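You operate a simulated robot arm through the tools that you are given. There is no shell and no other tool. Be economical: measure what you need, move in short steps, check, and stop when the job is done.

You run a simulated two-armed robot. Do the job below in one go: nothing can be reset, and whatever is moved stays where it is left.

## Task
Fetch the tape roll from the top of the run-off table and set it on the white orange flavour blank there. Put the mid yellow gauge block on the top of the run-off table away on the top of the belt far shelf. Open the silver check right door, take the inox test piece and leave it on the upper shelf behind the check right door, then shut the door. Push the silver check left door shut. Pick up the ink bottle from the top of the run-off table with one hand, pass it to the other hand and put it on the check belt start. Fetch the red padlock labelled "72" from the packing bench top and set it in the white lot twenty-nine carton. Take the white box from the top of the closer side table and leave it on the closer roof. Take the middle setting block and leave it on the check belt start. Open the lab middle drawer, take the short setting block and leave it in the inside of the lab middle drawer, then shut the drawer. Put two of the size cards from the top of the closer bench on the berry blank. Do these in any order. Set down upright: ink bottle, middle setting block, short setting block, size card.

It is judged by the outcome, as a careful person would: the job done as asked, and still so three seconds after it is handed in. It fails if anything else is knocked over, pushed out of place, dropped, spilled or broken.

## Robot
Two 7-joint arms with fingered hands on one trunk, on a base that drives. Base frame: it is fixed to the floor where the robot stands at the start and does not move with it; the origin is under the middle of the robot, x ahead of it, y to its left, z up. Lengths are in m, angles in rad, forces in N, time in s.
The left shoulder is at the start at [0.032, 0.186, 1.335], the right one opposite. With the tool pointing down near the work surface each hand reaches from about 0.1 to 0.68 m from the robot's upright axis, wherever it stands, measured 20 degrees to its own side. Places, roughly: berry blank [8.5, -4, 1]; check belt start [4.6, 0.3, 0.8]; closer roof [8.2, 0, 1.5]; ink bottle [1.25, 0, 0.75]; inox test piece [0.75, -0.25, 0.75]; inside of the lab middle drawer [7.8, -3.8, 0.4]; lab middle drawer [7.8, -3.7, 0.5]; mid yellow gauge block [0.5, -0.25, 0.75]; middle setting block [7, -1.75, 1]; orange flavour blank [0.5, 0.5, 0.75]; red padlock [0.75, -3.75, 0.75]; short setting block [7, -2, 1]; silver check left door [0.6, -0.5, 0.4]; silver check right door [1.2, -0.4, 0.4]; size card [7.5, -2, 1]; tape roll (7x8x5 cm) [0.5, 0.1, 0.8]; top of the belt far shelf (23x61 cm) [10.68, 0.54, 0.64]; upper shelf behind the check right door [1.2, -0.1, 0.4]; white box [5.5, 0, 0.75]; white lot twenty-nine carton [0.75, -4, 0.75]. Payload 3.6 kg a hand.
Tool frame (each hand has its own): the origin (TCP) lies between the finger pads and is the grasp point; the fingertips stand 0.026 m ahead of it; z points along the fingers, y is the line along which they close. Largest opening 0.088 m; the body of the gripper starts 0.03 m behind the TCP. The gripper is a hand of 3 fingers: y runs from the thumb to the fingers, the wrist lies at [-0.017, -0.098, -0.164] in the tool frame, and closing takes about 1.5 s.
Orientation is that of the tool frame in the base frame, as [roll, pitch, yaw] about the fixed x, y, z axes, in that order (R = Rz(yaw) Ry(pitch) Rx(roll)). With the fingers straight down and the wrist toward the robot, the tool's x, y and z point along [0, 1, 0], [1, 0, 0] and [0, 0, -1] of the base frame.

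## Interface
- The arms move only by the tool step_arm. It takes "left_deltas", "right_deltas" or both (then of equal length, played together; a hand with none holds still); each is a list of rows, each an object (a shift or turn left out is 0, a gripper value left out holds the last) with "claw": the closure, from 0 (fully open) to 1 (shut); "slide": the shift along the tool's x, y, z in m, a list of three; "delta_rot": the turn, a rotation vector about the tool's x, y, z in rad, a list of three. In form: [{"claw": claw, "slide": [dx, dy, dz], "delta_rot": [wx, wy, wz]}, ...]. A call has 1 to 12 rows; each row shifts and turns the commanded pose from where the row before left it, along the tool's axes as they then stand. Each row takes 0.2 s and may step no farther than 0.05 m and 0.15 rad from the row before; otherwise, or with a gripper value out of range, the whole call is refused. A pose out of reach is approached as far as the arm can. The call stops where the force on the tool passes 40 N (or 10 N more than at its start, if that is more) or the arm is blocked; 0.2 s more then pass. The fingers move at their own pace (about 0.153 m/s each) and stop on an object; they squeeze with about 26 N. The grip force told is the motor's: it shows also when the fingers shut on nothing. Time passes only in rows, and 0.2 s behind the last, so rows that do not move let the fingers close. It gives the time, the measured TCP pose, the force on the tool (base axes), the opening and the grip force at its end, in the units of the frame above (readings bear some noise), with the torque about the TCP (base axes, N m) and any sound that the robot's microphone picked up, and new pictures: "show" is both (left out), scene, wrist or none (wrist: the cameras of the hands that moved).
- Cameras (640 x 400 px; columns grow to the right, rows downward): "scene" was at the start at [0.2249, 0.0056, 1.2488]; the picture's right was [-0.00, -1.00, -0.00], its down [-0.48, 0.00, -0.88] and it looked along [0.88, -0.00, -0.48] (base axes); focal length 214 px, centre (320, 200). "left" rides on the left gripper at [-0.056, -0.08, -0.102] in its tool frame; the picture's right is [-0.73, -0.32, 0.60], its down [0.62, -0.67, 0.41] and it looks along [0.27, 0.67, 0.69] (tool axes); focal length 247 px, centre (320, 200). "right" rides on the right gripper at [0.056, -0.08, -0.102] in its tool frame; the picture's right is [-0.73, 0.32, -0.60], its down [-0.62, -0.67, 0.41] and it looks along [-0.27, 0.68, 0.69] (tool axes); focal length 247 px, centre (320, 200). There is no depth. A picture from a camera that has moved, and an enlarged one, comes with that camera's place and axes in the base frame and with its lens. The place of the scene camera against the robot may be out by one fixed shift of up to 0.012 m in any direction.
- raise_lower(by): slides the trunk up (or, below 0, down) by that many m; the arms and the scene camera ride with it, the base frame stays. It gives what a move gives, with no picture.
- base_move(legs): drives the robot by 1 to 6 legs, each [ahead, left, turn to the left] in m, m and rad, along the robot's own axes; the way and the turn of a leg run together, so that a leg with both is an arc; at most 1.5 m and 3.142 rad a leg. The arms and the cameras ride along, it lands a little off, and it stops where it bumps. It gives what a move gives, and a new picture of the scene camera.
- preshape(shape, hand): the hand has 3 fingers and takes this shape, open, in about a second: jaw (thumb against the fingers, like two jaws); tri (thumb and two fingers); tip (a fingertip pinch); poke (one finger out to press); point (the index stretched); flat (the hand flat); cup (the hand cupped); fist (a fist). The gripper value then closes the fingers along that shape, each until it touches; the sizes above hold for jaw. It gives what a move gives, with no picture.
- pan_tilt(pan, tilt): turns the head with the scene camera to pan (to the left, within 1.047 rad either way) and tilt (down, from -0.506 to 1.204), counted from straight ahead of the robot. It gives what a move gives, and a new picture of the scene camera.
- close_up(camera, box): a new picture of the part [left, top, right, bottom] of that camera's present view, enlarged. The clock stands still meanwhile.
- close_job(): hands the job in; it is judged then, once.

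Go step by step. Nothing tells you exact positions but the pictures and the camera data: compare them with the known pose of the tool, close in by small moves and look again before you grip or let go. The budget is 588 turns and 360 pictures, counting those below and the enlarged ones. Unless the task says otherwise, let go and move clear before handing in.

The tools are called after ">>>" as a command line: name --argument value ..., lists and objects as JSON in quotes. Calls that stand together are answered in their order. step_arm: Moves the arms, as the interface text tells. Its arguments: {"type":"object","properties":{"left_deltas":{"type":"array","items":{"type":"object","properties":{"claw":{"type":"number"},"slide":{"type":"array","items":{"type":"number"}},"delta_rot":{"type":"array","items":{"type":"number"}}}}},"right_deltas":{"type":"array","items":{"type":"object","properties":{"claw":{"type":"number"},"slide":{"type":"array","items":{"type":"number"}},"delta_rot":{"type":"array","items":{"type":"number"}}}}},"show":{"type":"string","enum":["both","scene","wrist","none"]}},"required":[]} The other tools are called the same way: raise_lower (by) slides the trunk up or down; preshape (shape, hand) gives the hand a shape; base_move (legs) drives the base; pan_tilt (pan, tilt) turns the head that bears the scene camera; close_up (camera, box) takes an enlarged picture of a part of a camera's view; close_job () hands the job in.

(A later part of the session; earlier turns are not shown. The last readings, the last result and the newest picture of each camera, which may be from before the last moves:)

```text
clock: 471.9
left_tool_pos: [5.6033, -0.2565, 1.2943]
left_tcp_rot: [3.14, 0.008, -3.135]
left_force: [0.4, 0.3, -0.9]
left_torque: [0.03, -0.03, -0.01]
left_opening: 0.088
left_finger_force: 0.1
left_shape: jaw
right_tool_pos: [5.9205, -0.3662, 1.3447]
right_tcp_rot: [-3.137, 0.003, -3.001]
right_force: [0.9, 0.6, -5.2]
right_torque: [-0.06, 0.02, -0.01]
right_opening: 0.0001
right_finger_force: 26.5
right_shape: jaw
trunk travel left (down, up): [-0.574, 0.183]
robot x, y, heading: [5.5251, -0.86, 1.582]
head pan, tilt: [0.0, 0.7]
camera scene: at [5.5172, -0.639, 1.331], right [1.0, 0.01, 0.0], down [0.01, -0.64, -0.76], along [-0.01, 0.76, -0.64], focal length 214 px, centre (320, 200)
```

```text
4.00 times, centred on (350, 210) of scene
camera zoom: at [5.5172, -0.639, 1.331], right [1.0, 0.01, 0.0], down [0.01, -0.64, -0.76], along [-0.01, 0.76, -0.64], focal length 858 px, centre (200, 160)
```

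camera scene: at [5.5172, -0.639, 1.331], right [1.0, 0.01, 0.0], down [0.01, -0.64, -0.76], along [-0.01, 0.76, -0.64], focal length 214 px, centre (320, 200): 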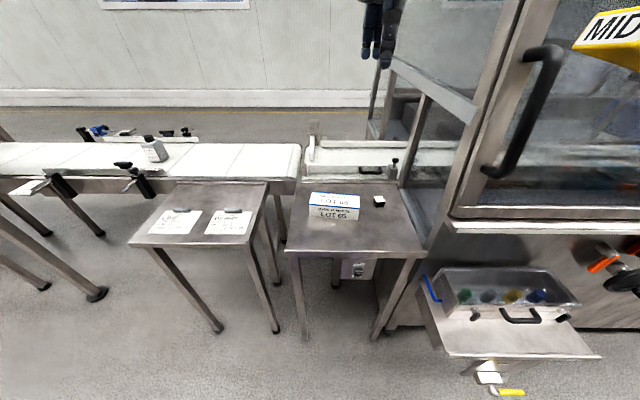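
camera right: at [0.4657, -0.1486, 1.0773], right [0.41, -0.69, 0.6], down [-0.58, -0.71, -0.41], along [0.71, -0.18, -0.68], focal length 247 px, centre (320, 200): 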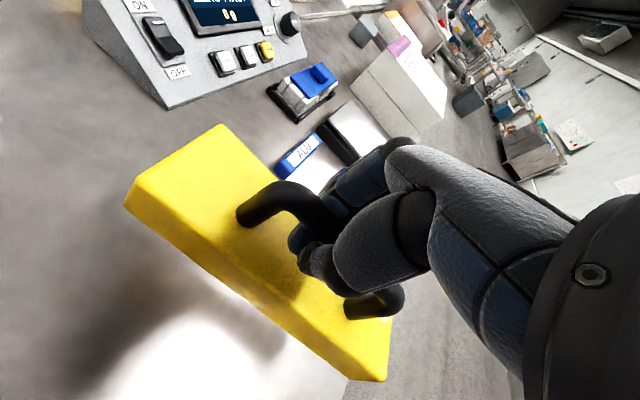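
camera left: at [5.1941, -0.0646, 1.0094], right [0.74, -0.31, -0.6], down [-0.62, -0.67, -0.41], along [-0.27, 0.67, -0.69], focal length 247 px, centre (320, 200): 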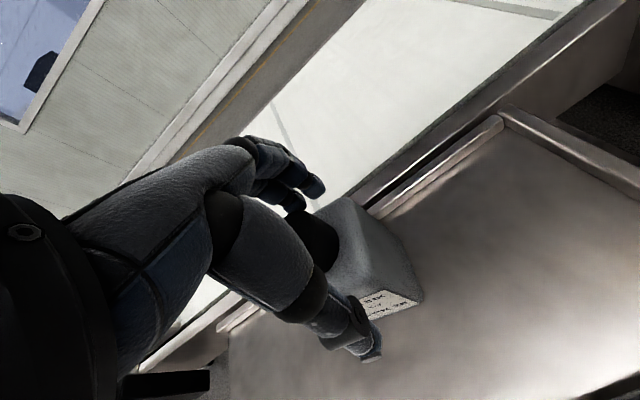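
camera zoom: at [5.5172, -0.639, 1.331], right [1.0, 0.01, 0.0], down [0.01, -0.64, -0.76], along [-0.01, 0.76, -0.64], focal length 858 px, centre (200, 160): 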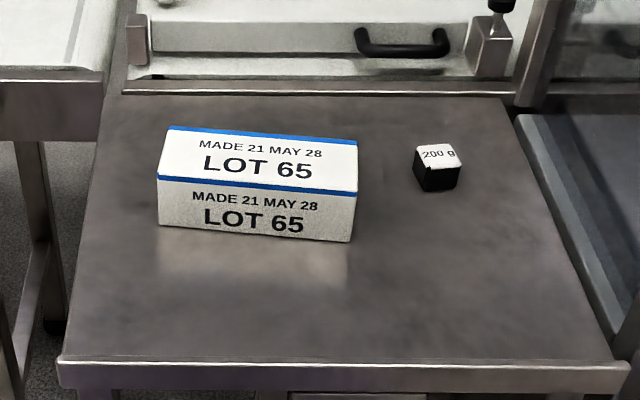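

The white LOT 65 box (≈0.166×0.07×0.06) sits at about [5.565, −0.07]. First I restore the left arm's elbow-low shape, mirrored from what worked on the right.

>>> base_move --legs '[[-0.2, 0, 0]]'

>>> step_arm --left_deltas '[{"delta_rot": [-0.15, 0, 0]}, {"delta_rot": [-0.15, 0, 0]}, {"delta_rot": [-0.15, 0, 0]}, {"delta_rot": [-0.15, 0, 0]}, {"delta_rot": [-0.15, 0, 0]}, {"delta_rot": [-0.15, 0, 0]}, {"delta_rot": [-0.15, 0, 0]}]' --show "none"

>>> step_arm --left_deltas '[{"delta_rot": [0, 0.13, -0.07]}, {"delta_rot": [0, 0.13, -0.07]}, {"delta_rot": [0, 0.13, -0.07]}, {"delta_rot": [0, 0.13, -0.07]}, {"delta_rot": [0, 0.13, -0.07]}, {"delta_rot": [0, 0.13, -0.07]}, {"delta_rot": [0, 0.13, -0.07]}]' --show "none"

>>> step_arm --left_deltas '[{"slide": [0.026, -0.04, 0.005]}, {"slide": [0.026, -0.04, 0.005]}, {"slide": [0.026, -0.04, 0.005]}, {"slide": [0.026, -0.04, 0.005]}, {"slide": [0.026, -0.04, 0.005]}, {"slide": [0.026, -0.04, 0.005]}, {"slide": [0.026, -0.04, 0.005]}, {"slide": [0.026, -0.04, 0.005]}]' --show "none"

>>> step_arm --left_deltas '[{"slide": [0, -0.039, 0.022], "delta_rot": [0, -0.13, 0.07]}, {"slide": [0, -0.039, 0.022], "delta_rot": [0, -0.13, 0.07]}, {"slide": [0, -0.039, 0.022], "delta_rot": [0, -0.13, 0.07]}, {"slide": [0, -0.039, 0.022], "delta_rot": [0, -0.13, 0.07]}, {"slide": [0, -0.039, 0.022], "delta_rot": [0, -0.13, 0.07]}, {"slide": [0, -0.039, 0.022], "delta_rot": [0, -0.13, 0.07]}, {"slide": [0, -0.039, 0.022], "delta_rot": [0, -0.13, 0.07]}, {"slide": [0, -0.039, 0.022]}, {"slide": [0, -0.039, 0.022]}]' --show "none"

```text
clock: 473.5
left_tool_pos: [5.6051, -0.4555, 1.2946]
left_tcp_rot: [3.14, 0.007, -3.137]
left_force: [-0.2, -0.7, -0.5]
left_torque: [0.0, -0.04, -0.02]
left_opening: 0.088
left_finger_force: 0.0
left_shape: jaw
right_tool_pos: [5.9232, -0.5675, 1.3447]
right_tcp_rot: [-3.139, 0.003, -3.002]
right_force: [-0.7, -0.7, -5.3]
right_torque: [-0.04, 0.03, 0.0]
right_opening: 0.0002
right_finger_force: 25.9
right_shape: jaw
trunk travel left (down, up): [-0.574, 0.183]
robot x, y, heading: [5.5251, -1.0631, 1.585]
head pan, tilt: [0.0, 0.7]
camera scene: at [5.5192, -0.8395, 1.3312], right [1.0, 0.01, 0.0], down [0.01, -0.64, -0.77], along [-0.01, 0.77, -0.64], focal length 214 px, centre (320, 200)
```

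scene: 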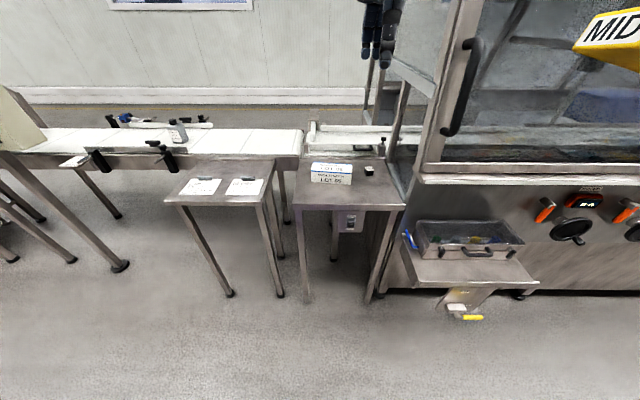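

```text
clock: 475.1
left_tool_pos: [5.6025, -0.4544, 1.2958]
left_tcp_rot: [2.085, 0.004, -3.133]
left_force: [-0.6, 0.6, -0.5]
left_torque: [-0.05, 0.04, 0.01]
left_opening: 0.0881
left_finger_force: 0.0
left_shape: jaw
right_tool_pos: [5.9221, -0.5664, 1.3445]
right_tcp_rot: [-3.136, 0.001, -3.001]
right_force: [-0.6, -0.6, -5.2]
right_torque: [-0.03, 0.03, -0.02]
right_opening: 0.0
right_finger_force: 25.7
right_shape: jaw
trunk travel left (down, up): [-0.574, 0.183]
robot x, y, heading: [5.521, -1.0612, 1.582]
head pan, tilt: [0.0, 0.7]
```

```text
clock: 476.7
left_tool_pos: [5.5255, -0.4773, 1.3457]
left_tcp_rot: [2.088, -0.014, -2.35]
left_force: [0.7, 0.4, -0.2]
left_torque: [0.03, 0.0, -0.02]
left_opening: 0.0878
left_finger_force: 0.0
left_shape: jaw
left hand out of reach, approached as far as the arm can: row 3, 4, 5, 6, 7
right_tool_pos: [5.9234, -0.5669, 1.3448]
right_tcp_rot: [-3.136, 0.001, -3.002]
right_force: [0.1, 0.0, -5.1]
right_torque: [-0.02, -0.02, -0.02]
right_opening: 0.0
right_finger_force: 26.4
right_shape: jaw
trunk travel left (down, up): [-0.574, 0.183]
robot x, y, heading: [5.5233, -1.0635, 1.581]
head pan, tilt: [0.0, 0.7]
```

```text
clock: 478.3
left_tool_pos: [5.4525, -0.6252, 1.1467]
left_tcp_rot: [1.935, 0.094, -2.334]
left_force: [-0.2, -0.4, 0.1]
left_torque: [0.03, 0.01, 0.04]
left_opening: 0.0884
left_finger_force: 0.0
left_shape: jaw
right_tool_pos: [5.9222, -0.5661, 1.3435]
right_tcp_rot: [-3.133, 0.001, -3.002]
right_force: [0.4, -0.7, -5.2]
right_torque: [-0.03, 0.0, 0.02]
right_opening: 0.0
right_finger_force: 25.9
right_shape: jaw
trunk travel left (down, up): [-0.574, 0.183]
robot x, y, heading: [5.5255, -1.0608, 1.579]
head pan, tilt: [0.0, 0.7]
stopped in row 8 (left hand): the arm was blocked; the commanded pose is now the measured one
```

```text
clock: 480.3
left_tool_pos: [5.4262, -0.6288, 0.926]
left_tcp_rot: [1.903, -0.039, 3.072]
left_force: [0.6, 0.7, 0.0]
left_torque: [0.01, -0.01, 0.02]
left_opening: 0.0879
left_finger_force: 0.1
left_shape: jaw
left hand out of reach, approached as far as the arm can: row 5, 6, 7, 8, 9
right_tool_pos: [5.9216, -0.5666, 1.3442]
right_tcp_rot: [-3.137, 0.003, -3.002]
right_force: [0.2, -0.6, -4.6]
right_torque: [-0.02, 0.03, 0.01]
right_opening: 0.0001
right_finger_force: 25.7
right_shape: jaw
trunk travel left (down, up): [-0.574, 0.183]
robot x, y, heading: [5.525, -1.0632, 1.581]
head pan, tilt: [0.0, 0.7]
```

Now turn the fingers down and raise to test.

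>>> step_arm --left_deltas '[{"delta_rot": [0.15, 0, 0]}, {"delta_rot": [0.15, 0, 0]}, {"delta_rot": [0.15, 0, 0]}, {"delta_rot": [0.15, 0, 0]}, {"delta_rot": [0.15, 0, 0]}, {"delta_rot": [0.15, 0, 0]}, {"delta_rot": [0.15, 0, 0]}, {"delta_rot": [0.15, 0, 0.05]}, {"slide": [0, 0.04, -0.02]}, {"slide": [0, 0.04, -0.02]}, {"slide": [0, 0.02, -0.02]}]' --show "none"

>>> pan_tilt --pan 0.3 --tilt 0.5

```text
refused: row 8 steps farther than a row can; nothing moved
```

```text
clock: 481.1
left_tool_pos: [5.4266, -0.6297, 0.925]
left_tcp_rot: [1.906, -0.041, 3.073]
left_force: [0.1, 0.2, 0.1]
left_torque: [0.03, 0.0, -0.01]
left_opening: 0.0878
left_finger_force: 0.0
left_shape: jaw
right_tool_pos: [5.9223, -0.5658, 1.3451]
right_tcp_rot: [-3.135, 0.002, -3.003]
right_force: [-0.3, 0.4, -6.0]
right_torque: [0.01, 0.03, 0.05]
right_opening: 0.0001
right_finger_force: 26.1
right_shape: jaw
trunk travel left (down, up): [-0.574, 0.183]
robot x, y, heading: [5.5265, -1.0637, 1.579]
head pan, tilt: [0.3, 0.499]
camera scene: at [5.4925, -0.837, 1.3487], right [0.95, 0.3, 0.0], down [0.15, -0.46, -0.88], along [-0.27, 0.84, -0.48], focal length 214 px, centre (320, 200)
```

scene: 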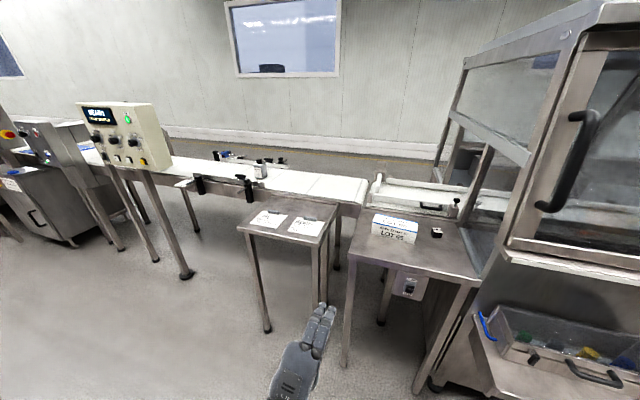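

>>> step_arm --left_deltas '[{"delta_rot": [0.15, 0, 0]}, {"delta_rot": [0.15, 0, 0]}, {"delta_rot": [0.15, 0, 0]}, {"delta_rot": [0.15, 0, 0]}, {"delta_rot": [0.15, 0, 0]}, {"delta_rot": [0.15, 0, 0]}, {"delta_rot": [0.15, 0, 0]}, {"delta_rot": [0.14, -0.03, -0.04]}, {"slide": [0, 0.04, -0.02], "delta_rot": [0.03, 0, -0.03]}, {"slide": [0, 0.04, -0.02]}, {"slide": [0, 0.02, -0.02]}]' --show "scene"

```text
clock: 483.5
left_tool_pos: [5.4308, -0.5319, 0.9859]
left_tcp_rot: [3.13, -0.002, 3.137]
left_force: [0.4, 0.6, -0.3]
left_torque: [0.01, 0.03, -0.01]
left_opening: 0.0881
left_finger_force: 0.0
left_shape: jaw
right_tool_pos: [5.9236, -0.5654, 1.3435]
right_tcp_rot: [-3.137, 0.002, -3.002]
right_force: [0.0, 0.4, -4.4]
right_torque: [-0.04, -0.01, 0.01]
right_opening: 0.0
right_finger_force: 25.7
right_shape: jaw
trunk travel left (down, up): [-0.574, 0.183]
robot x, y, heading: [5.5229, -1.064, 1.583]
head pan, tilt: [0.3, 0.499]
camera scene: at [5.4923, -0.8369, 1.3488], right [0.95, 0.3, 0.0], down [0.15, -0.46, -0.88], along [-0.27, 0.84, -0.48], focal length 214 px, centre (320, 200)
```

scene: 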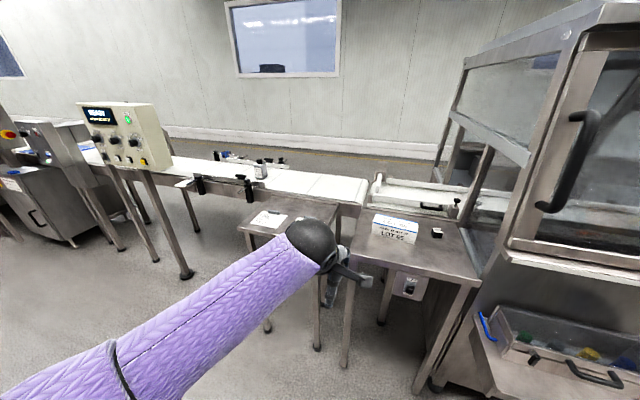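

Left arm is elbow-low again. Pull the block hand back so it stays clear of the machine, lift the left hand, and approach the box.

>>> step_arm --left_deltas '[{"slide": [-0.02, 0.01, -0.04]}, {"slide": [-0.03, 0.01, -0.03]}, {"slide": [-0.03, 0.01, -0.02]}, {"slide": [-0.03, 0.01, 0]}, {"slide": [-0.03, 0, 0]}]' --right_deltas '[{"slide": [0, -0.04, 0]}, {"slide": [0, -0.04, 0]}, {"slide": [0, -0.04, 0]}, {"slide": [0, -0.04, 0]}, {"slide": [0, -0.04, 0]}]' --show "none"

>>> base_move --legs '[[0.33, -0.0, 0]]'

>>> pan_tilt --pan 0 --tilt 0.8

```text
clock: 484.9
left_tool_pos: [5.514, -0.4771, 1.0593]
left_tcp_rot: [3.123, -0.074, -3.087]
left_force: [-0.2, -0.6, 0.6]
left_torque: [0.04, 0.0, 0.02]
left_opening: 0.0879
left_finger_force: 0.1
left_shape: jaw
right_tool_pos: [5.952, -0.7652, 1.3436]
right_tcp_rot: [-3.132, 0.003, -2.999]
right_force: [0.2, 0.6, -4.6]
right_torque: [0.01, -0.01, 0.02]
right_opening: 0.0002
right_finger_force: 26.0
right_shape: jaw
trunk travel left (down, up): [-0.574, 0.183]
robot x, y, heading: [5.5257, -1.0642, 1.582]
head pan, tilt: [0.3, 0.499]
stopped in row 5 (left hand): the arm was blocked; the commanded pose is now the measured one
```

```text
clock: 487.1
left_tool_pos: [5.5129, -0.1452, 1.059]
left_tcp_rot: [3.125, -0.075, -3.09]
left_force: [0.6, 0.6, 0.6]
left_torque: [-0.02, 0.02, 0.02]
left_opening: 0.0879
left_finger_force: 0.1
left_shape: jaw
right_tool_pos: [5.9497, -0.4353, 1.3454]
right_tcp_rot: [-3.134, 0.001, -3.004]
right_force: [0.4, 1.0, -4.5]
right_torque: [0.0, 0.02, 0.0]
right_opening: 0.0
right_finger_force: 26.1
right_shape: jaw
trunk travel left (down, up): [-0.574, 0.183]
robot x, y, heading: [5.5206, -0.7294, 1.579]
head pan, tilt: [0.3, 0.499]
camera scene: at [5.4902, -0.5053, 1.3487], right [0.95, 0.3, 0.0], down [0.14, -0.46, -0.88], along [-0.27, 0.84, -0.48], focal length 214 px, centre (320, 200)
```

scene: 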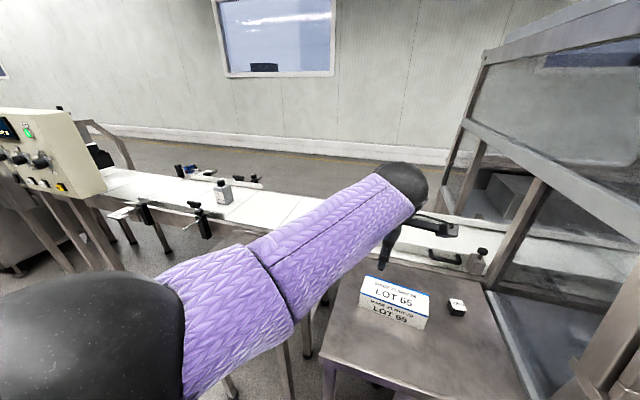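

```text
clock: 487.9
left_tool_pos: [5.5122, -0.1464, 1.0589]
left_tcp_rot: [3.123, -0.073, -3.089]
left_force: [-0.1, -0.3, -0.8]
left_torque: [-0.03, 0.01, -0.02]
left_opening: 0.0878
left_finger_force: 0.0
left_shape: jaw
right_tool_pos: [5.9493, -0.4361, 1.346]
right_tcp_rot: [-3.134, 0.002, -3.004]
right_force: [0.4, 0.1, -4.5]
right_torque: [0.03, 0.02, 0.01]
right_opening: 0.0
right_finger_force: 25.7
right_shape: jaw
trunk travel left (down, up): [-0.574, 0.183]
robot x, y, heading: [5.5207, -0.7329, 1.575]
head pan, tilt: [0.0, 0.799]
camera scene: at [5.5171, -0.5123, 1.323], right [1.0, 0.01, 0.0], down [0.0, -0.72, -0.7], along [-0.01, 0.7, -0.72], focal length 214 px, centre (320, 200)
```

scene: 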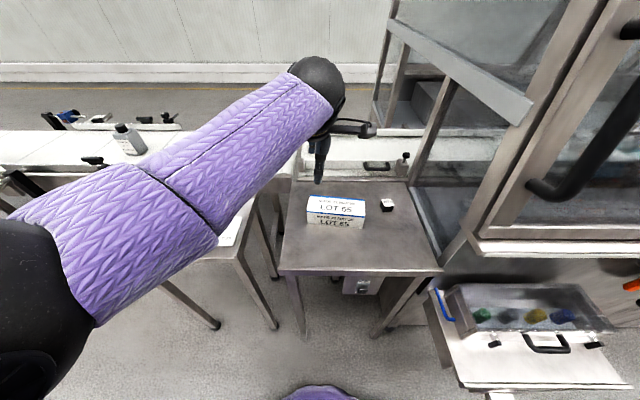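

Shift right a little so the left arm needn't cross, and straighten the hand.

>>> base_move --legs '[[0, -0.13, 0]]'

>>> step_arm --left_deltas '[{"slide": [0, 0.02, 0], "delta_rot": [0.018, -0.073, 0.05]}, {"slide": [0.02, 0.02, 0.02]}, {"slide": [0.02, 0.02, 0.03]}, {}]' --show "both"

```text
clock: 489.2
left_tool_pos: [5.6434, -0.1459, 1.0584]
left_tcp_rot: [3.124, -0.075, -3.089]
left_force: [0.2, 0.4, -0.4]
left_torque: [-0.02, 0.01, 0.01]
left_opening: 0.0879
left_finger_force: 0.0
left_shape: jaw
right_tool_pos: [6.0799, -0.4344, 1.3452]
right_tcp_rot: [-3.135, 0.002, -3.003]
right_force: [0.1, 0.5, -4.6]
right_torque: [0.01, 0.06, -0.01]
right_opening: 0.0001
right_finger_force: 25.6
right_shape: jaw
trunk travel left (down, up): [-0.574, 0.183]
robot x, y, heading: [5.6537, -0.7317, 1.578]
head pan, tilt: [0.0, 0.799]
camera scene: at [5.6481, -0.5112, 1.3229], right [1.0, 0.01, 0.0], down [0.0, -0.72, -0.7], along [-0.01, 0.7, -0.72], focal length 214 px, centre (320, 200)
```

scene: 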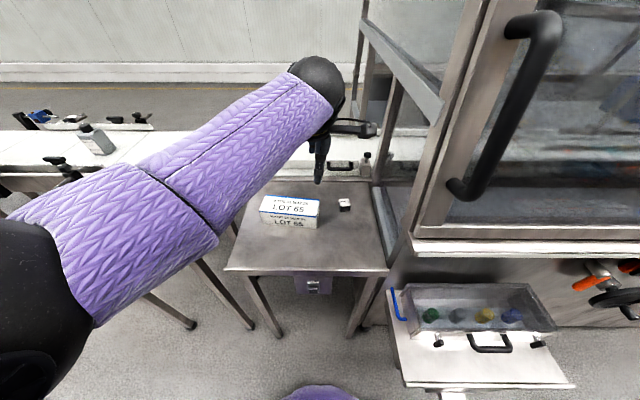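

```text
clock: 490.2
left_tool_pos: [5.5963, -0.096, 1.0121]
left_tcp_rot: [-3.138, -0.001, -3.14]
left_force: [0.3, 0.1, 0.2]
left_torque: [-0.01, -0.02, -0.01]
left_opening: 0.0879
left_finger_force: 0.0
left_shape: jaw
left hand out of reach, approached as far as the arm can: row 3
right_tool_pos: [6.0809, -0.4355, 1.345]
right_tcp_rot: [-3.134, 0.001, -3.004]
right_force: [-0.3, -0.9, -4.6]
right_torque: [0.02, 0.01, 0.01]
right_opening: 0.0
right_finger_force: 26.1
right_shape: jaw
trunk travel left (down, up): [-0.574, 0.183]
robot x, y, heading: [5.6569, -0.7319, 1.575]
head pan, tilt: [0.0, 0.799]
camera scene: at [5.6479, -0.5115, 1.3229], right [1.0, 0.01, 0.0], down [0.0, -0.72, -0.7], along [0.0, 0.7, -0.72], focal length 214 px, centre (320, 200)
camera left: at [5.651, -0.1753, 1.1151], right [0.73, -0.32, -0.6], down [-0.62, -0.67, -0.41], along [-0.27, 0.67, -0.69], focal length 247 px, centre (320, 200)
```

scene: 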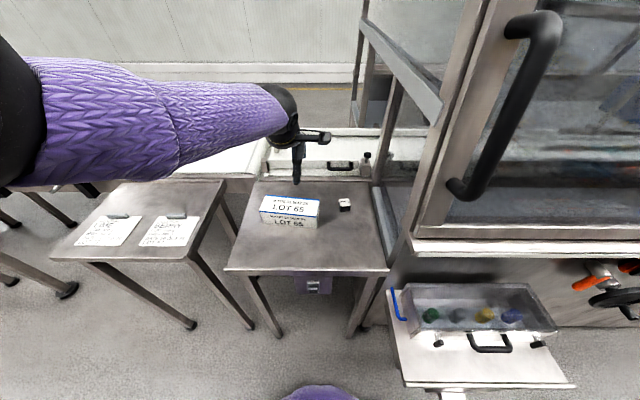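
left: 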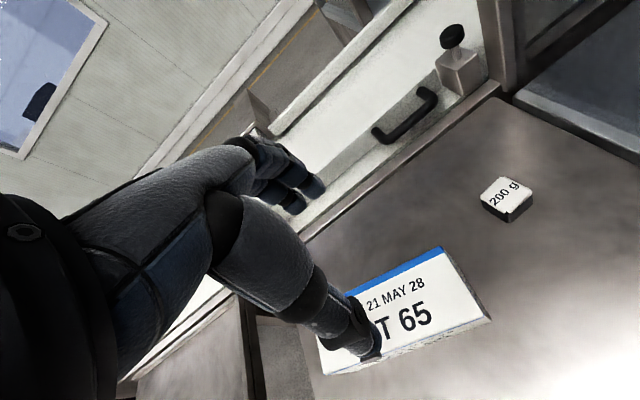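

Move closer and lower the trunk a bit so the arm can reach down.

>>> step_arm --left_deltas '[{"slide": [0, -0.03, -0.04]}, {"slide": [0, -0.02, -0.03]}]' --show "none"

>>> base_move --legs '[[0.06, 0, 0]]'

>>> raise_lower --by -0.1

>>> step_arm --left_deltas '[{"slide": [0.02, 0, 0.01]}, {"slide": [0.015, 0, 0.01], "delta_rot": [0, 0, 0.1]}, {}]' --show "both"

```text
clock: 490.8
left_tool_pos: [5.595, -0.1476, 1.0812]
left_tcp_rot: [-3.135, -0.003, -3.14]
left_force: [0.0, 0.1, 0.6]
left_torque: [0.02, -0.04, -0.03]
left_opening: 0.0881
left_finger_force: 0.0
left_shape: jaw
right_tool_pos: [6.082, -0.4344, 1.3451]
right_tcp_rot: [-3.133, 0.002, -3.004]
right_force: [-0.5, 0.8, -5.1]
right_torque: [0.0, -0.02, 0.02]
right_opening: 0.0
right_finger_force: 25.9
right_shape: jaw
trunk travel left (down, up): [-0.574, 0.183]
robot x, y, heading: [5.6524, -0.7266, 1.581]
head pan, tilt: [0.0, 0.799]
```

```text
clock: 491.8
left_tool_pos: [5.5946, -0.0848, 1.0806]
left_tcp_rot: [-3.137, -0.002, -3.14]
left_force: [0.0, 0.8, 0.0]
left_torque: [-0.02, -0.03, -0.02]
left_opening: 0.088
left_finger_force: 0.0
left_shape: jaw
right_tool_pos: [6.0799, -0.3724, 1.3444]
right_tcp_rot: [-3.131, 0.002, -3.001]
right_force: [0.9, 1.8, -5.3]
right_torque: [-0.02, 0.02, 0.0]
right_opening: 0.0001
right_finger_force: 26.3
right_shape: jaw
trunk travel left (down, up): [-0.574, 0.183]
robot x, y, heading: [5.6516, -0.669, 1.583]
head pan, tilt: [0.0, 0.799]
camera scene: at [5.6474, -0.4494, 1.3225], right [1.0, 0.01, 0.0], down [0.0, -0.72, -0.7], along [-0.01, 0.7, -0.72], focal length 214 px, centre (320, 200)
```

scene: 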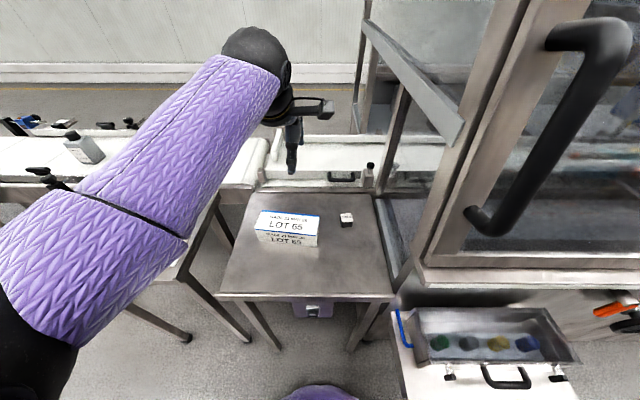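

```text
clock: 493.1
left_tool_pos: [5.5767, -0.0821, 0.9816]
left_tcp_rot: [3.136, -0.028, -3.124]
left_force: [0.6, -1.1, 0.3]
left_torque: [-0.04, -0.01, 0.0]
left_opening: 0.0878
left_finger_force: 0.0
left_shape: jaw
right_tool_pos: [6.0798, -0.3763, 1.2463]
right_tcp_rot: [-3.135, 0.001, -3.002]
right_force: [0.0, 0.0, -5.3]
right_torque: [-0.02, 0.02, -0.01]
right_opening: 0.0003
right_finger_force: 25.4
right_shape: jaw
trunk travel left (down, up): [-0.474, 0.283]
robot x, y, heading: [5.653, -0.6733, 1.578]
head pan, tilt: [0.0, 0.799]
```

```text
clock: 493.9
left_tool_pos: [5.5602, -0.0877, 0.9613]
left_tcp_rot: [-3.137, -0.001, 3.04]
left_force: [0.0, -0.7, -1.0]
left_torque: [-0.02, -0.02, -0.01]
left_opening: 0.0878
left_finger_force: 0.0
left_shape: jaw
right_tool_pos: [6.0807, -0.3746, 1.2471]
right_tcp_rot: [-3.134, 0.002, -3.002]
right_force: [-0.3, 0.0, -5.1]
right_torque: [-0.04, 0.01, -0.03]
right_opening: 0.0
right_finger_force: 26.2
right_shape: jaw
trunk travel left (down, up): [-0.474, 0.283]
robot x, y, heading: [5.6511, -0.6703, 1.577]
head pan, tilt: [0.0, 0.799]
camera scene: at [5.6475, -0.4467, 1.2198], right [1.0, 0.01, 0.0], down [0.0, -0.72, -0.7], along [-0.01, 0.7, -0.72], focal length 214 px, centre (320, 200)
camera left: at [5.6082, -0.1719, 1.0645], right [0.7, -0.39, -0.6], down [-0.69, -0.6, -0.41], along [-0.2, 0.7, -0.69], focal length 247 px, centre (320, 200)
```

scene: 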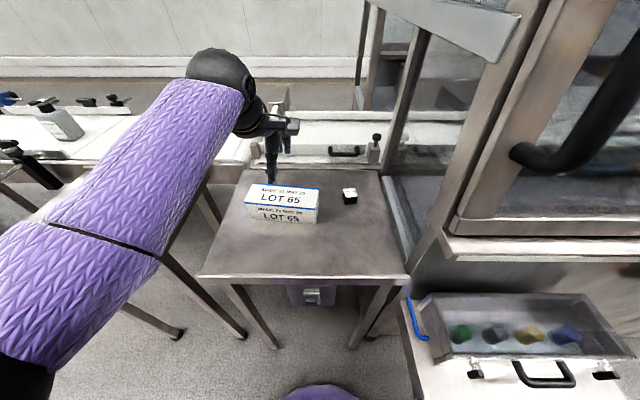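
left: 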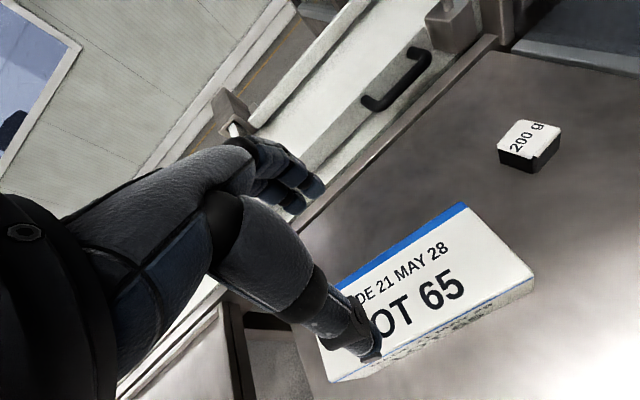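

Box centre is [5.559, −0.101], turned −0.135. Align and descend around it.

>>> step_arm --left_deltas '[{"slide": [0.001, -0.013, 0.02], "delta_rot": [0, 0, 0.035]}, {"slide": [0, 0, 0.035]}, {"slide": [0, 0, 0.02]}, {}]' --show "wrist"

>>> close_up --camera "scene" --box '[210, 120, 370, 240]'

```text
clock: 494.9
left_tool_pos: [5.5573, -0.1008, 0.8874]
left_tcp_rot: [-3.139, 0.001, 3.008]
left_force: [0.5, -0.2, 0.0]
left_torque: [0.01, 0.01, -0.03]
left_opening: 0.0881
left_finger_force: 0.0
left_shape: jaw
right_tool_pos: [6.0813, -0.3756, 1.2451]
right_tcp_rot: [-3.136, 0.001, -3.002]
right_force: [0.6, -0.4, -5.4]
right_torque: [0.0, 0.03, -0.02]
right_opening: 0.0
right_finger_force: 25.9
right_shape: jaw
trunk travel left (down, up): [-0.474, 0.283]
robot x, y, heading: [5.6511, -0.6688, 1.575]
head pan, tilt: [0.0, 0.799]
camera left: at [5.602, -0.1857, 0.9893], right [0.69, -0.41, -0.6], down [-0.71, -0.58, -0.41], along [-0.18, 0.7, -0.69], focal length 247 px, centre (320, 200)
```

left: 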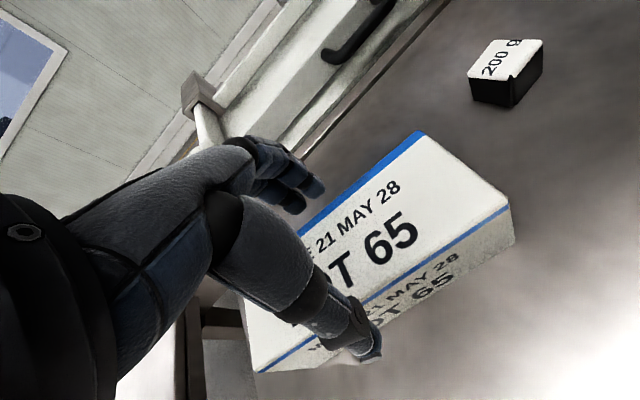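

```text
3.33 times, centred on (290, 180) of scene
camera zoom: at [5.6472, -0.4466, 1.2198], right [1.0, 0.01, 0.0], down [0.0, -0.72, -0.7], along [-0.01, 0.7, -0.72], focal length 715 px, centre (420, 267)
```

zoom: 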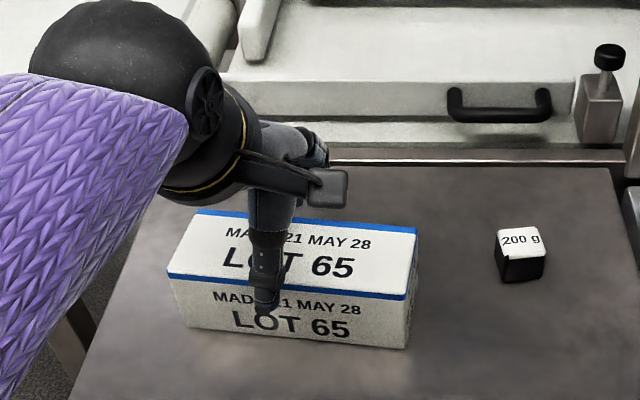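

>>> step_arm --left_deltas '[{"slide": [-0.006, 0, 0.02]}, {"slide": [0, 0, 0.02]}, {"claw": 0.1}, {"claw": 0.4}, {"claw": 0.8}, {"claw": 1}, {}, {}]' --show "none"

>>> step_arm --left_deltas '[{"slide": [0, 0, -0.02]}, {"slide": [0, 0, -0.03]}, {"slide": [0, 0, -0.04]}, {"slide": [0, 0, -0.04]}]' --show "both"

```text
clock: 496.7
left_tool_pos: [5.5648, -0.1017, 0.8481]
left_tcp_rot: [-3.141, 0.0, 3.007]
left_force: [3.4, -3.6, 12.5]
left_torque: [0.05, -0.02, 0.06]
left_opening: 0.0566
left_finger_force: 26.3
left_shape: jaw
right_tool_pos: [6.0808, -0.3755, 1.2457]
right_tcp_rot: [-3.138, 0.002, -3.002]
right_force: [1.0, 0.4, -4.4]
right_torque: [-0.04, 0.01, -0.02]
right_opening: 0.0002
right_finger_force: 25.7
right_shape: jaw
trunk travel left (down, up): [-0.474, 0.283]
robot x, y, heading: [5.6527, -0.672, 1.579]
head pan, tilt: [0.0, 0.799]
```

```text
clock: 497.7
left_tool_pos: [5.5645, -0.1012, 0.9762]
left_tcp_rot: [-3.135, 0.0, 3.008]
left_force: [-0.2, -0.2, -3.8]
left_torque: [0.02, 0.0, 0.0]
left_opening: 0.0564
left_finger_force: 26.2
left_shape: jaw
right_tool_pos: [6.0796, -0.3755, 1.2455]
right_tcp_rot: [-3.134, 0.002, -3.003]
right_force: [0.2, -0.4, -5.6]
right_torque: [0.0, 0.04, -0.01]
right_opening: 0.0001
right_finger_force: 26.0
right_shape: jaw
trunk travel left (down, up): [-0.474, 0.283]
robot x, y, heading: [5.6501, -0.6688, 1.578]
head pan, tilt: [0.0, 0.799]
camera scene: at [5.6473, -0.4467, 1.2198], right [1.0, 0.01, 0.0], down [0.0, -0.72, -0.7], along [-0.01, 0.7, -0.72], focal length 214 px, centre (320, 200)
camera left: at [5.6082, -0.1868, 1.0798], right [0.68, -0.42, -0.6], down [-0.71, -0.58, -0.41], along [-0.18, 0.7, -0.69], focal length 247 px, centre (320, 200)
```

scene: 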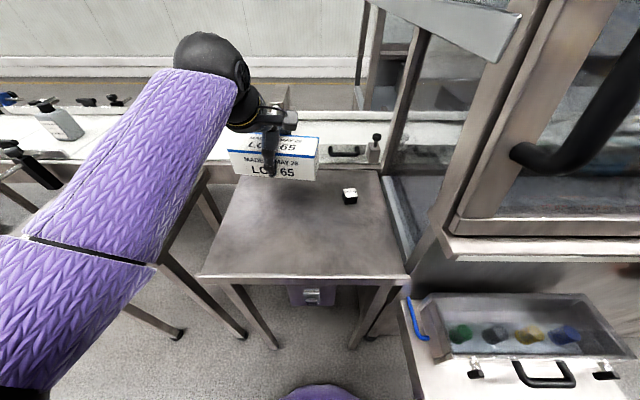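
left: 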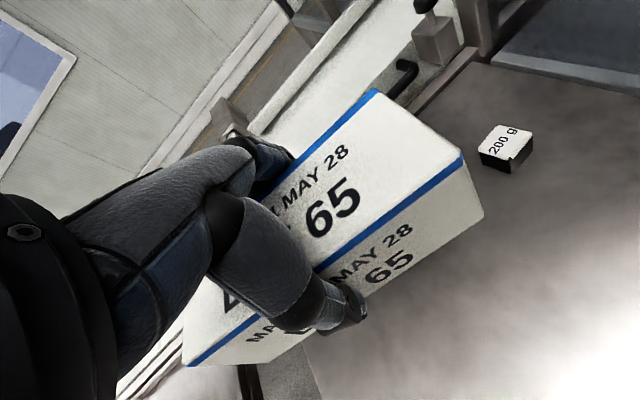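

White box is held. Back out and move along the machine to the closer's roof.

>>> base_move --legs '[[-0.5, 0, 0], [0, -1.2, 0]]'

>>> pan_tilt --pan -0.6 --tilt 0.1

```text
clock: 506.4
left_tool_pos: [6.7797, -0.5877, 0.9768]
left_tcp_rot: [-3.137, 0.001, 3.008]
left_force: [0.7, -0.2, -2.7]
left_torque: [-0.06, 0.0, 0.03]
left_opening: 0.0568
left_finger_force: 26.1
left_shape: jaw
right_tool_pos: [7.2947, -0.8633, 1.2451]
right_tcp_rot: [-3.135, 0.003, -3.003]
right_force: [0.0, 1.6, -6.1]
right_torque: [-0.05, 0.0, 0.0]
right_opening: 0.0
right_finger_force: 25.6
right_shape: jaw
trunk travel left (down, up): [-0.474, 0.283]
robot x, y, heading: [6.8665, -1.1605, 1.576]
head pan, tilt: [0.0, 0.799]
camera scene: at [6.8627, -0.934, 1.2198], right [1.0, 0.01, 0.0], down [0.0, -0.72, -0.7], along [0.0, 0.7, -0.72], focal length 214 px, centre (320, 200)
```

scene: 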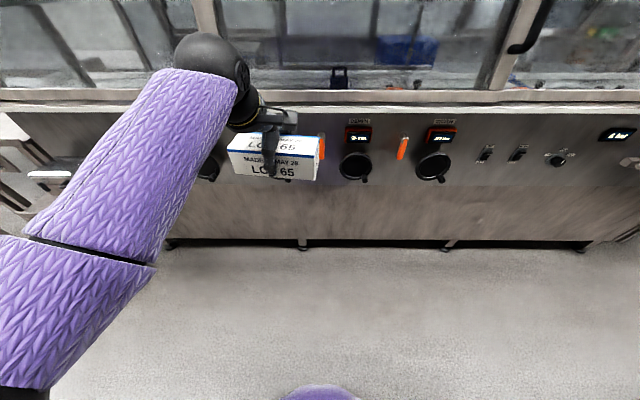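

```text
clock: 507.4
left_tool_pos: [6.7796, -0.5888, 0.9772]
left_tcp_rot: [-3.138, 0.0, 3.006]
left_force: [0.1, -0.4, -2.8]
left_torque: [-0.03, 0.02, -0.01]
left_opening: 0.0568
left_finger_force: 25.8
left_shape: jaw
right_tool_pos: [7.2944, -0.8618, 1.2445]
right_tcp_rot: [-3.134, 0.001, -3.004]
right_force: [-0.3, -1.2, -4.9]
right_torque: [-0.02, -0.02, 0.01]
right_opening: 0.0
right_finger_force: 26.3
right_shape: jaw
trunk travel left (down, up): [-0.474, 0.283]
robot x, y, heading: [6.8667, -1.1576, 1.58]
head pan, tilt: [-0.6, 0.099]
camera scene: at [6.9144, -0.9383, 1.2827], right [0.83, -0.56, 0.0], down [-0.06, -0.08, -0.99], along [0.56, 0.82, -0.1], focal length 214 px, centre (320, 200)
```

scene: 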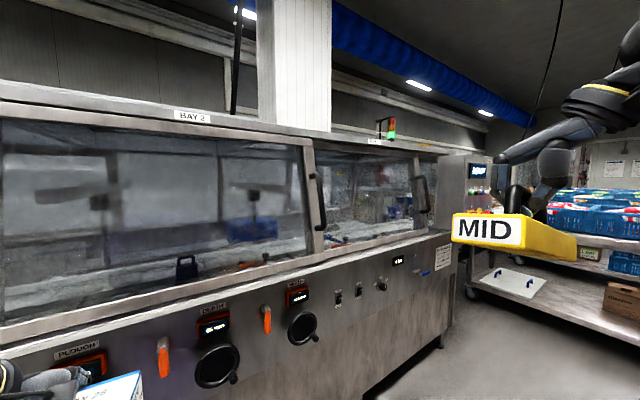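

>>> base_move --legs '[[0, -1.4, 0]]'

>>> raise_lower --by 0.28

>>> pan_tilt --pan 0.1 --tilt 0.2

```text
clock: 514.4
left_tool_pos: [8.1791, -0.5759, 0.9766]
left_tcp_rot: [-3.139, -0.002, 3.013]
left_force: [-1.1, -0.6, -3.5]
left_torque: [0.02, 0.01, 0.01]
left_opening: 0.0567
left_finger_force: 26.2
left_shape: jaw
right_tool_pos: [8.6982, -0.8469, 1.2441]
right_tcp_rot: [-3.135, 0.002, -2.997]
right_force: [0.2, -0.2, -5.3]
right_torque: [0.03, 0.05, 0.06]
right_opening: 0.0
right_finger_force: 26.1
right_shape: jaw
trunk travel left (down, up): [-0.474, 0.283]
robot x, y, heading: [8.2708, -1.1406, 1.583]
head pan, tilt: [-0.6, 0.099]
camera scene: at [8.3174, -0.9245, 1.2828], right [0.83, -0.55, 0.0], down [-0.06, -0.08, -0.99], along [0.55, 0.83, -0.1], focal length 214 px, centre (320, 200)
```

scene: 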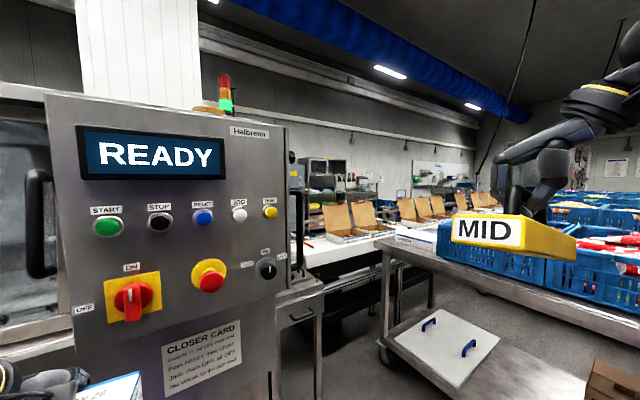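

```text
clock: 517.3
left_tool_pos: [8.1782, -0.5753, 1.2573]
left_tcp_rot: [-3.138, -0.003, 3.016]
left_force: [-0.1, -0.1, -2.2]
left_torque: [0.02, -0.02, 0.01]
left_opening: 0.0567
left_finger_force: 25.8
left_shape: jaw
right_tool_pos: [8.6979, -0.8461, 1.5252]
right_tcp_rot: [-3.132, 0.002, -2.996]
right_force: [-0.6, -0.4, -4.5]
right_torque: [-0.01, -0.01, -0.02]
right_opening: 0.0
right_finger_force: 25.9
right_shape: jaw
trunk travel left (down, up): [-0.754, 0.003]
robot x, y, heading: [8.2684, -1.1449, 1.583]
head pan, tilt: [-0.6, 0.099]
```

```text
clock: 518.3
left_tool_pos: [8.18, -0.5741, 1.2567]
left_tcp_rot: [-3.139, -0.001, 3.014]
left_force: [-0.9, -0.1, -2.5]
left_torque: [-0.01, 0.01, 0.0]
left_opening: 0.0565
left_finger_force: 26.6
left_shape: jaw
right_tool_pos: [8.6985, -0.8466, 1.5254]
right_tcp_rot: [-3.131, 0.003, -2.995]
right_force: [-0.9, -0.8, -4.8]
right_torque: [-0.02, 0.02, 0.01]
right_opening: 0.0
right_finger_force: 26.3
right_shape: jaw
trunk travel left (down, up): [-0.754, 0.003]
robot x, y, heading: [8.2701, -1.1416, 1.583]
head pan, tilt: [0.099, 0.201]
camera scene: at [8.2559, -0.9153, 1.5576], right [0.99, 0.11, 0.0], down [0.02, -0.2, -0.98], along [-0.11, 0.97, -0.2], focal length 214 px, centre (320, 200)
```

scene: 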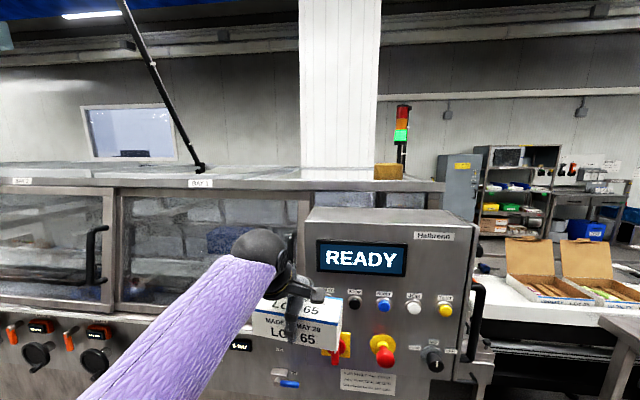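

>>> close_up --camera "scene" --box '[160, 120, 480, 320]'

```text
2.00 times, centred on (320, 220) of scene
camera zoom: at [8.2559, -0.9153, 1.5576], right [0.99, 0.11, 0.0], down [0.02, -0.2, -0.98], along [-0.11, 0.97, -0.2], focal length 429 px, centre (320, 160)
```

zoom: 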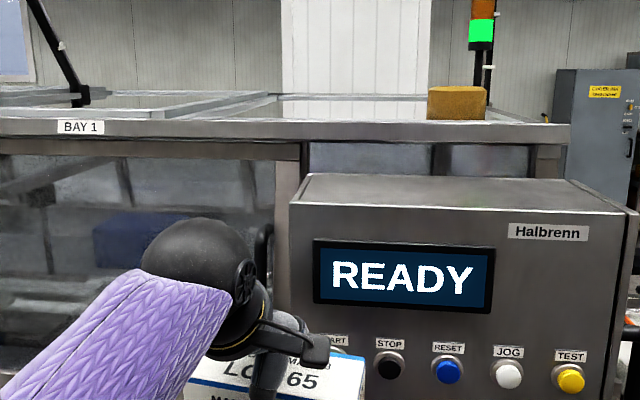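

The flat roof (z≈1.46) lies behind the console; target about [8.2, 0.02]. Raise the box high first.

>>> step_arm --left_deltas '[{"slide": [0, 0, -0.045]}, {"slide": [0, 0, -0.045]}, {"slide": [0, 0, -0.045]}, {"slide": [0, 0, -0.045]}, {"slide": [0, 0.0, -0.045]}, {"slide": [0, 0, -0.045]}, {"slide": [0, 0, -0.045]}, {"slide": [0, 0, -0.045]}]' --show "scene"

```text
clock: 520.1
left_tool_pos: [8.1792, -0.574, 1.6173]
left_tcp_rot: [-3.137, 0.0, 3.015]
left_force: [0.3, 0.5, -2.1]
left_torque: [-0.02, 0.0, 0.01]
left_opening: 0.0563
left_finger_force: 26.3
left_shape: jaw
right_tool_pos: [8.6978, -0.8475, 1.5256]
right_tcp_rot: [-3.134, 0.001, -2.995]
right_force: [0.8, -0.3, -5.0]
right_torque: [-0.02, 0.04, -0.01]
right_opening: 0.0
right_finger_force: 25.6
right_shape: jaw
trunk travel left (down, up): [-0.754, 0.003]
robot x, y, heading: [8.2698, -1.1418, 1.585]
head pan, tilt: [0.099, 0.201]
camera scene: at [8.2561, -0.9157, 1.5576], right [0.99, 0.11, 0.0], down [0.02, -0.2, -0.98], along [-0.11, 0.97, -0.2], focal length 214 px, centre (320, 200)
```

scene: 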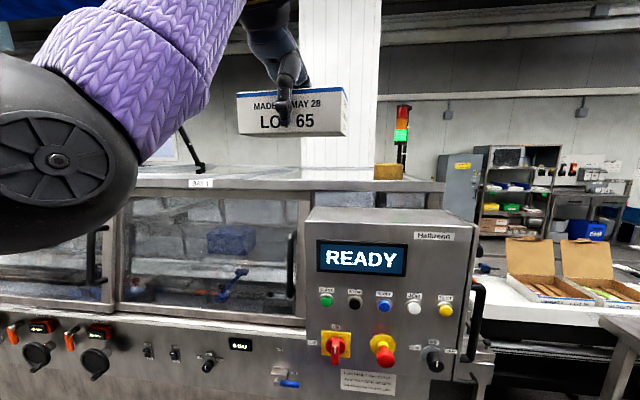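

Drive forward over the console.

>>> base_move --legs '[[0.3, 0, 0]]'

>>> base_move --legs '[[0.2, 0, 0]]'

>>> step_arm --left_deltas '[{"slide": [0, 0.035, 0]}, {"slide": [0, 0.035, 0]}, {"slide": [0, 0.02, 0]}]' --show "both"

```text
clock: 522.2
left_tool_pos: [8.1738, -0.2765, 1.6165]
left_tcp_rot: [-3.139, 0.0, 3.015]
left_force: [0.2, -0.5, -2.2]
left_torque: [0.02, 0.01, -0.01]
left_opening: 0.0564
left_finger_force: 26.1
left_shape: jaw
right_tool_pos: [8.6928, -0.5485, 1.526]
right_tcp_rot: [-3.135, 0.003, -2.997]
right_force: [-0.6, 0.2, -5.7]
right_torque: [-0.03, 0.01, -0.04]
right_opening: 0.0001
right_finger_force: 25.7
right_shape: jaw
trunk travel left (down, up): [-0.754, 0.003]
robot x, y, heading: [8.2715, -0.8489, 1.584]
head pan, tilt: [0.099, 0.201]
camera scene: at [8.2514, -0.6191, 1.5578], right [0.99, 0.11, 0.0], down [0.02, -0.2, -0.98], along [-0.11, 0.97, -0.2], focal length 214 px, centre (320, 200)
```

scene: 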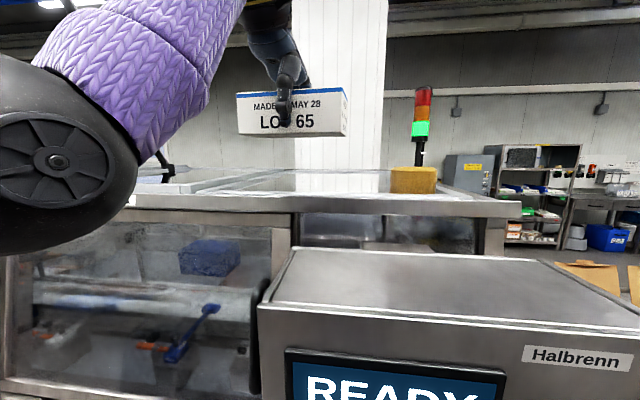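

```text
clock: 523.8
left_tool_pos: [8.1709, -0.078, 1.6174]
left_tcp_rot: [-3.141, 0.0, 3.016]
left_force: [0.0, -0.4, -2.0]
left_torque: [0.01, 0.0, -0.02]
left_opening: 0.0563
left_finger_force: 26.1
left_shape: jaw
right_tool_pos: [8.6902, -0.3507, 1.5256]
right_tcp_rot: [-3.135, 0.003, -2.994]
right_force: [-0.6, 0.2, -4.9]
right_torque: [-0.03, 0.04, -0.02]
right_opening: 0.0
right_finger_force: 26.8
right_shape: jaw
trunk travel left (down, up): [-0.754, 0.003]
robot x, y, heading: [8.2656, -0.6461, 1.583]
head pan, tilt: [0.099, 0.201]
camera scene: at [8.2488, -0.4201, 1.5579], right [0.99, 0.11, 0.0], down [0.02, -0.2, -0.98], along [-0.11, 0.97, -0.2], focal length 214 px, centre (320, 200)
```

scene: 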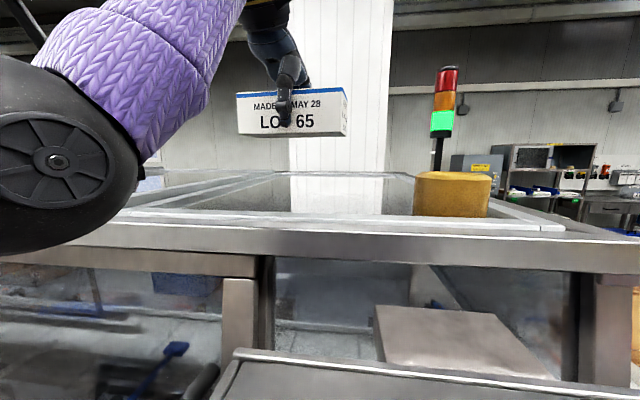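

```text
clock: 524.5
left_tool_pos: [8.1836, 0.0139, 1.6149]
left_tcp_rot: [-3.138, 0.003, 3.014]
left_force: [0.0, -0.1, -2.3]
left_torque: [-0.02, -0.04, 0.02]
left_opening: 0.0564
left_finger_force: 26.5
left_shape: jaw
right_tool_pos: [8.6892, -0.3476, 1.5247]
right_tcp_rot: [-3.132, 0.003, -2.994]
right_force: [-0.2, 0.1, -4.9]
right_torque: [0.0, 0.03, -0.03]
right_opening: 0.0001
right_finger_force: 25.8
right_shape: jaw
trunk travel left (down, up): [-0.754, 0.003]
robot x, y, heading: [8.2642, -0.6486, 1.585]
head pan, tilt: [0.099, 0.201]
camera scene: at [8.2489, -0.4168, 1.5574], right [0.99, 0.11, 0.0], down [0.02, -0.2, -0.98], along [-0.11, 0.97, -0.2], focal length 214 px, centre (320, 200)
camera left: at [8.2285, -0.0709, 1.7182], right [0.69, -0.41, -0.6], down [-0.7, -0.58, -0.41], along [-0.18, 0.7, -0.69], focal length 247 px, centre (320, 200)
```

scene: 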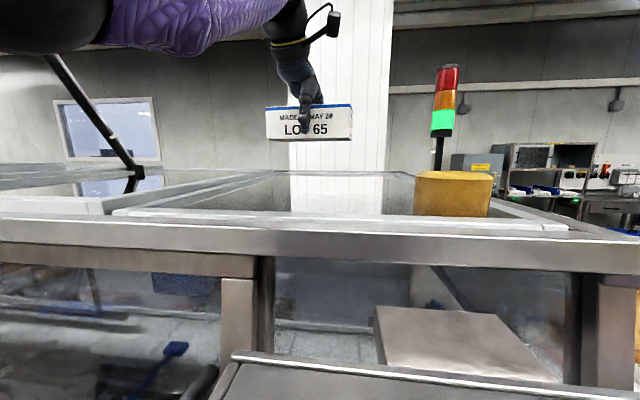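
left: 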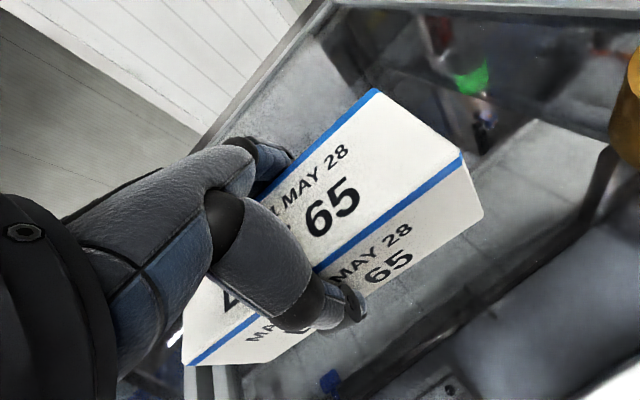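

The roof is a framed glass panel at z≈1.459 with its front rim near y −0.05. Go 4 cm further in and lower.

>>> step_arm --left_deltas '[{"slide": [-0.01, 0.035, 0]}, {"slide": [0, 0, 0.04]}, {"slide": [0, 0, 0.04]}, {}]' --show "both"

```text
clock: 525.5
left_tool_pos: [8.1889, 0.0231, 1.5319]
left_tcp_rot: [-3.14, -0.001, 3.014]
left_force: [0.0, 0.2, -2.7]
left_torque: [0.04, -0.01, 0.02]
left_opening: 0.0563
left_finger_force: 26.0
left_shape: jaw
left hand out of reach, approached as far as the arm can: row 1
right_tool_pos: [8.6904, -0.3504, 1.5258]
right_tcp_rot: [-3.133, 0.003, -2.994]
right_force: [1.3, 0.2, -5.0]
right_torque: [-0.02, 0.01, 0.01]
right_opening: 0.0
right_finger_force: 26.2
right_shape: jaw
trunk travel left (down, up): [-0.754, 0.003]
robot x, y, heading: [8.2633, -0.6446, 1.583]
head pan, tilt: [0.099, 0.201]
camera scene: at [8.2493, -0.4186, 1.5577], right [0.99, 0.11, 0.0], down [0.02, -0.2, -0.98], along [-0.11, 0.97, -0.2], focal length 214 px, centre (320, 200)
camera left: at [8.2353, -0.0622, 1.6344], right [0.69, -0.41, -0.6], down [-0.7, -0.58, -0.41], along [-0.18, 0.7, -0.69], focal length 247 px, centre (320, 200)
```

scene: 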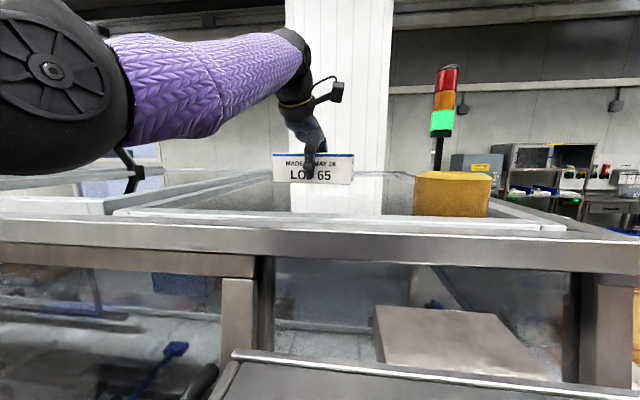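
left: 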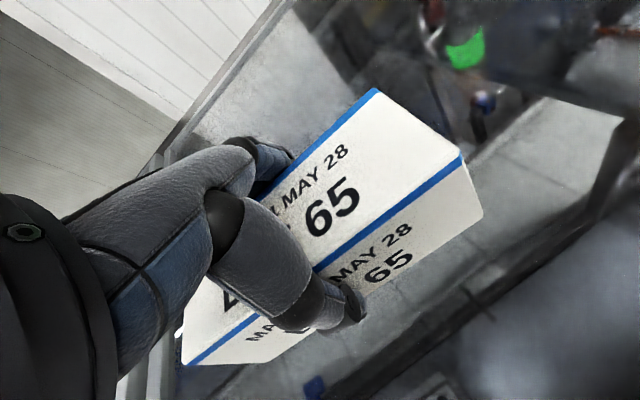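

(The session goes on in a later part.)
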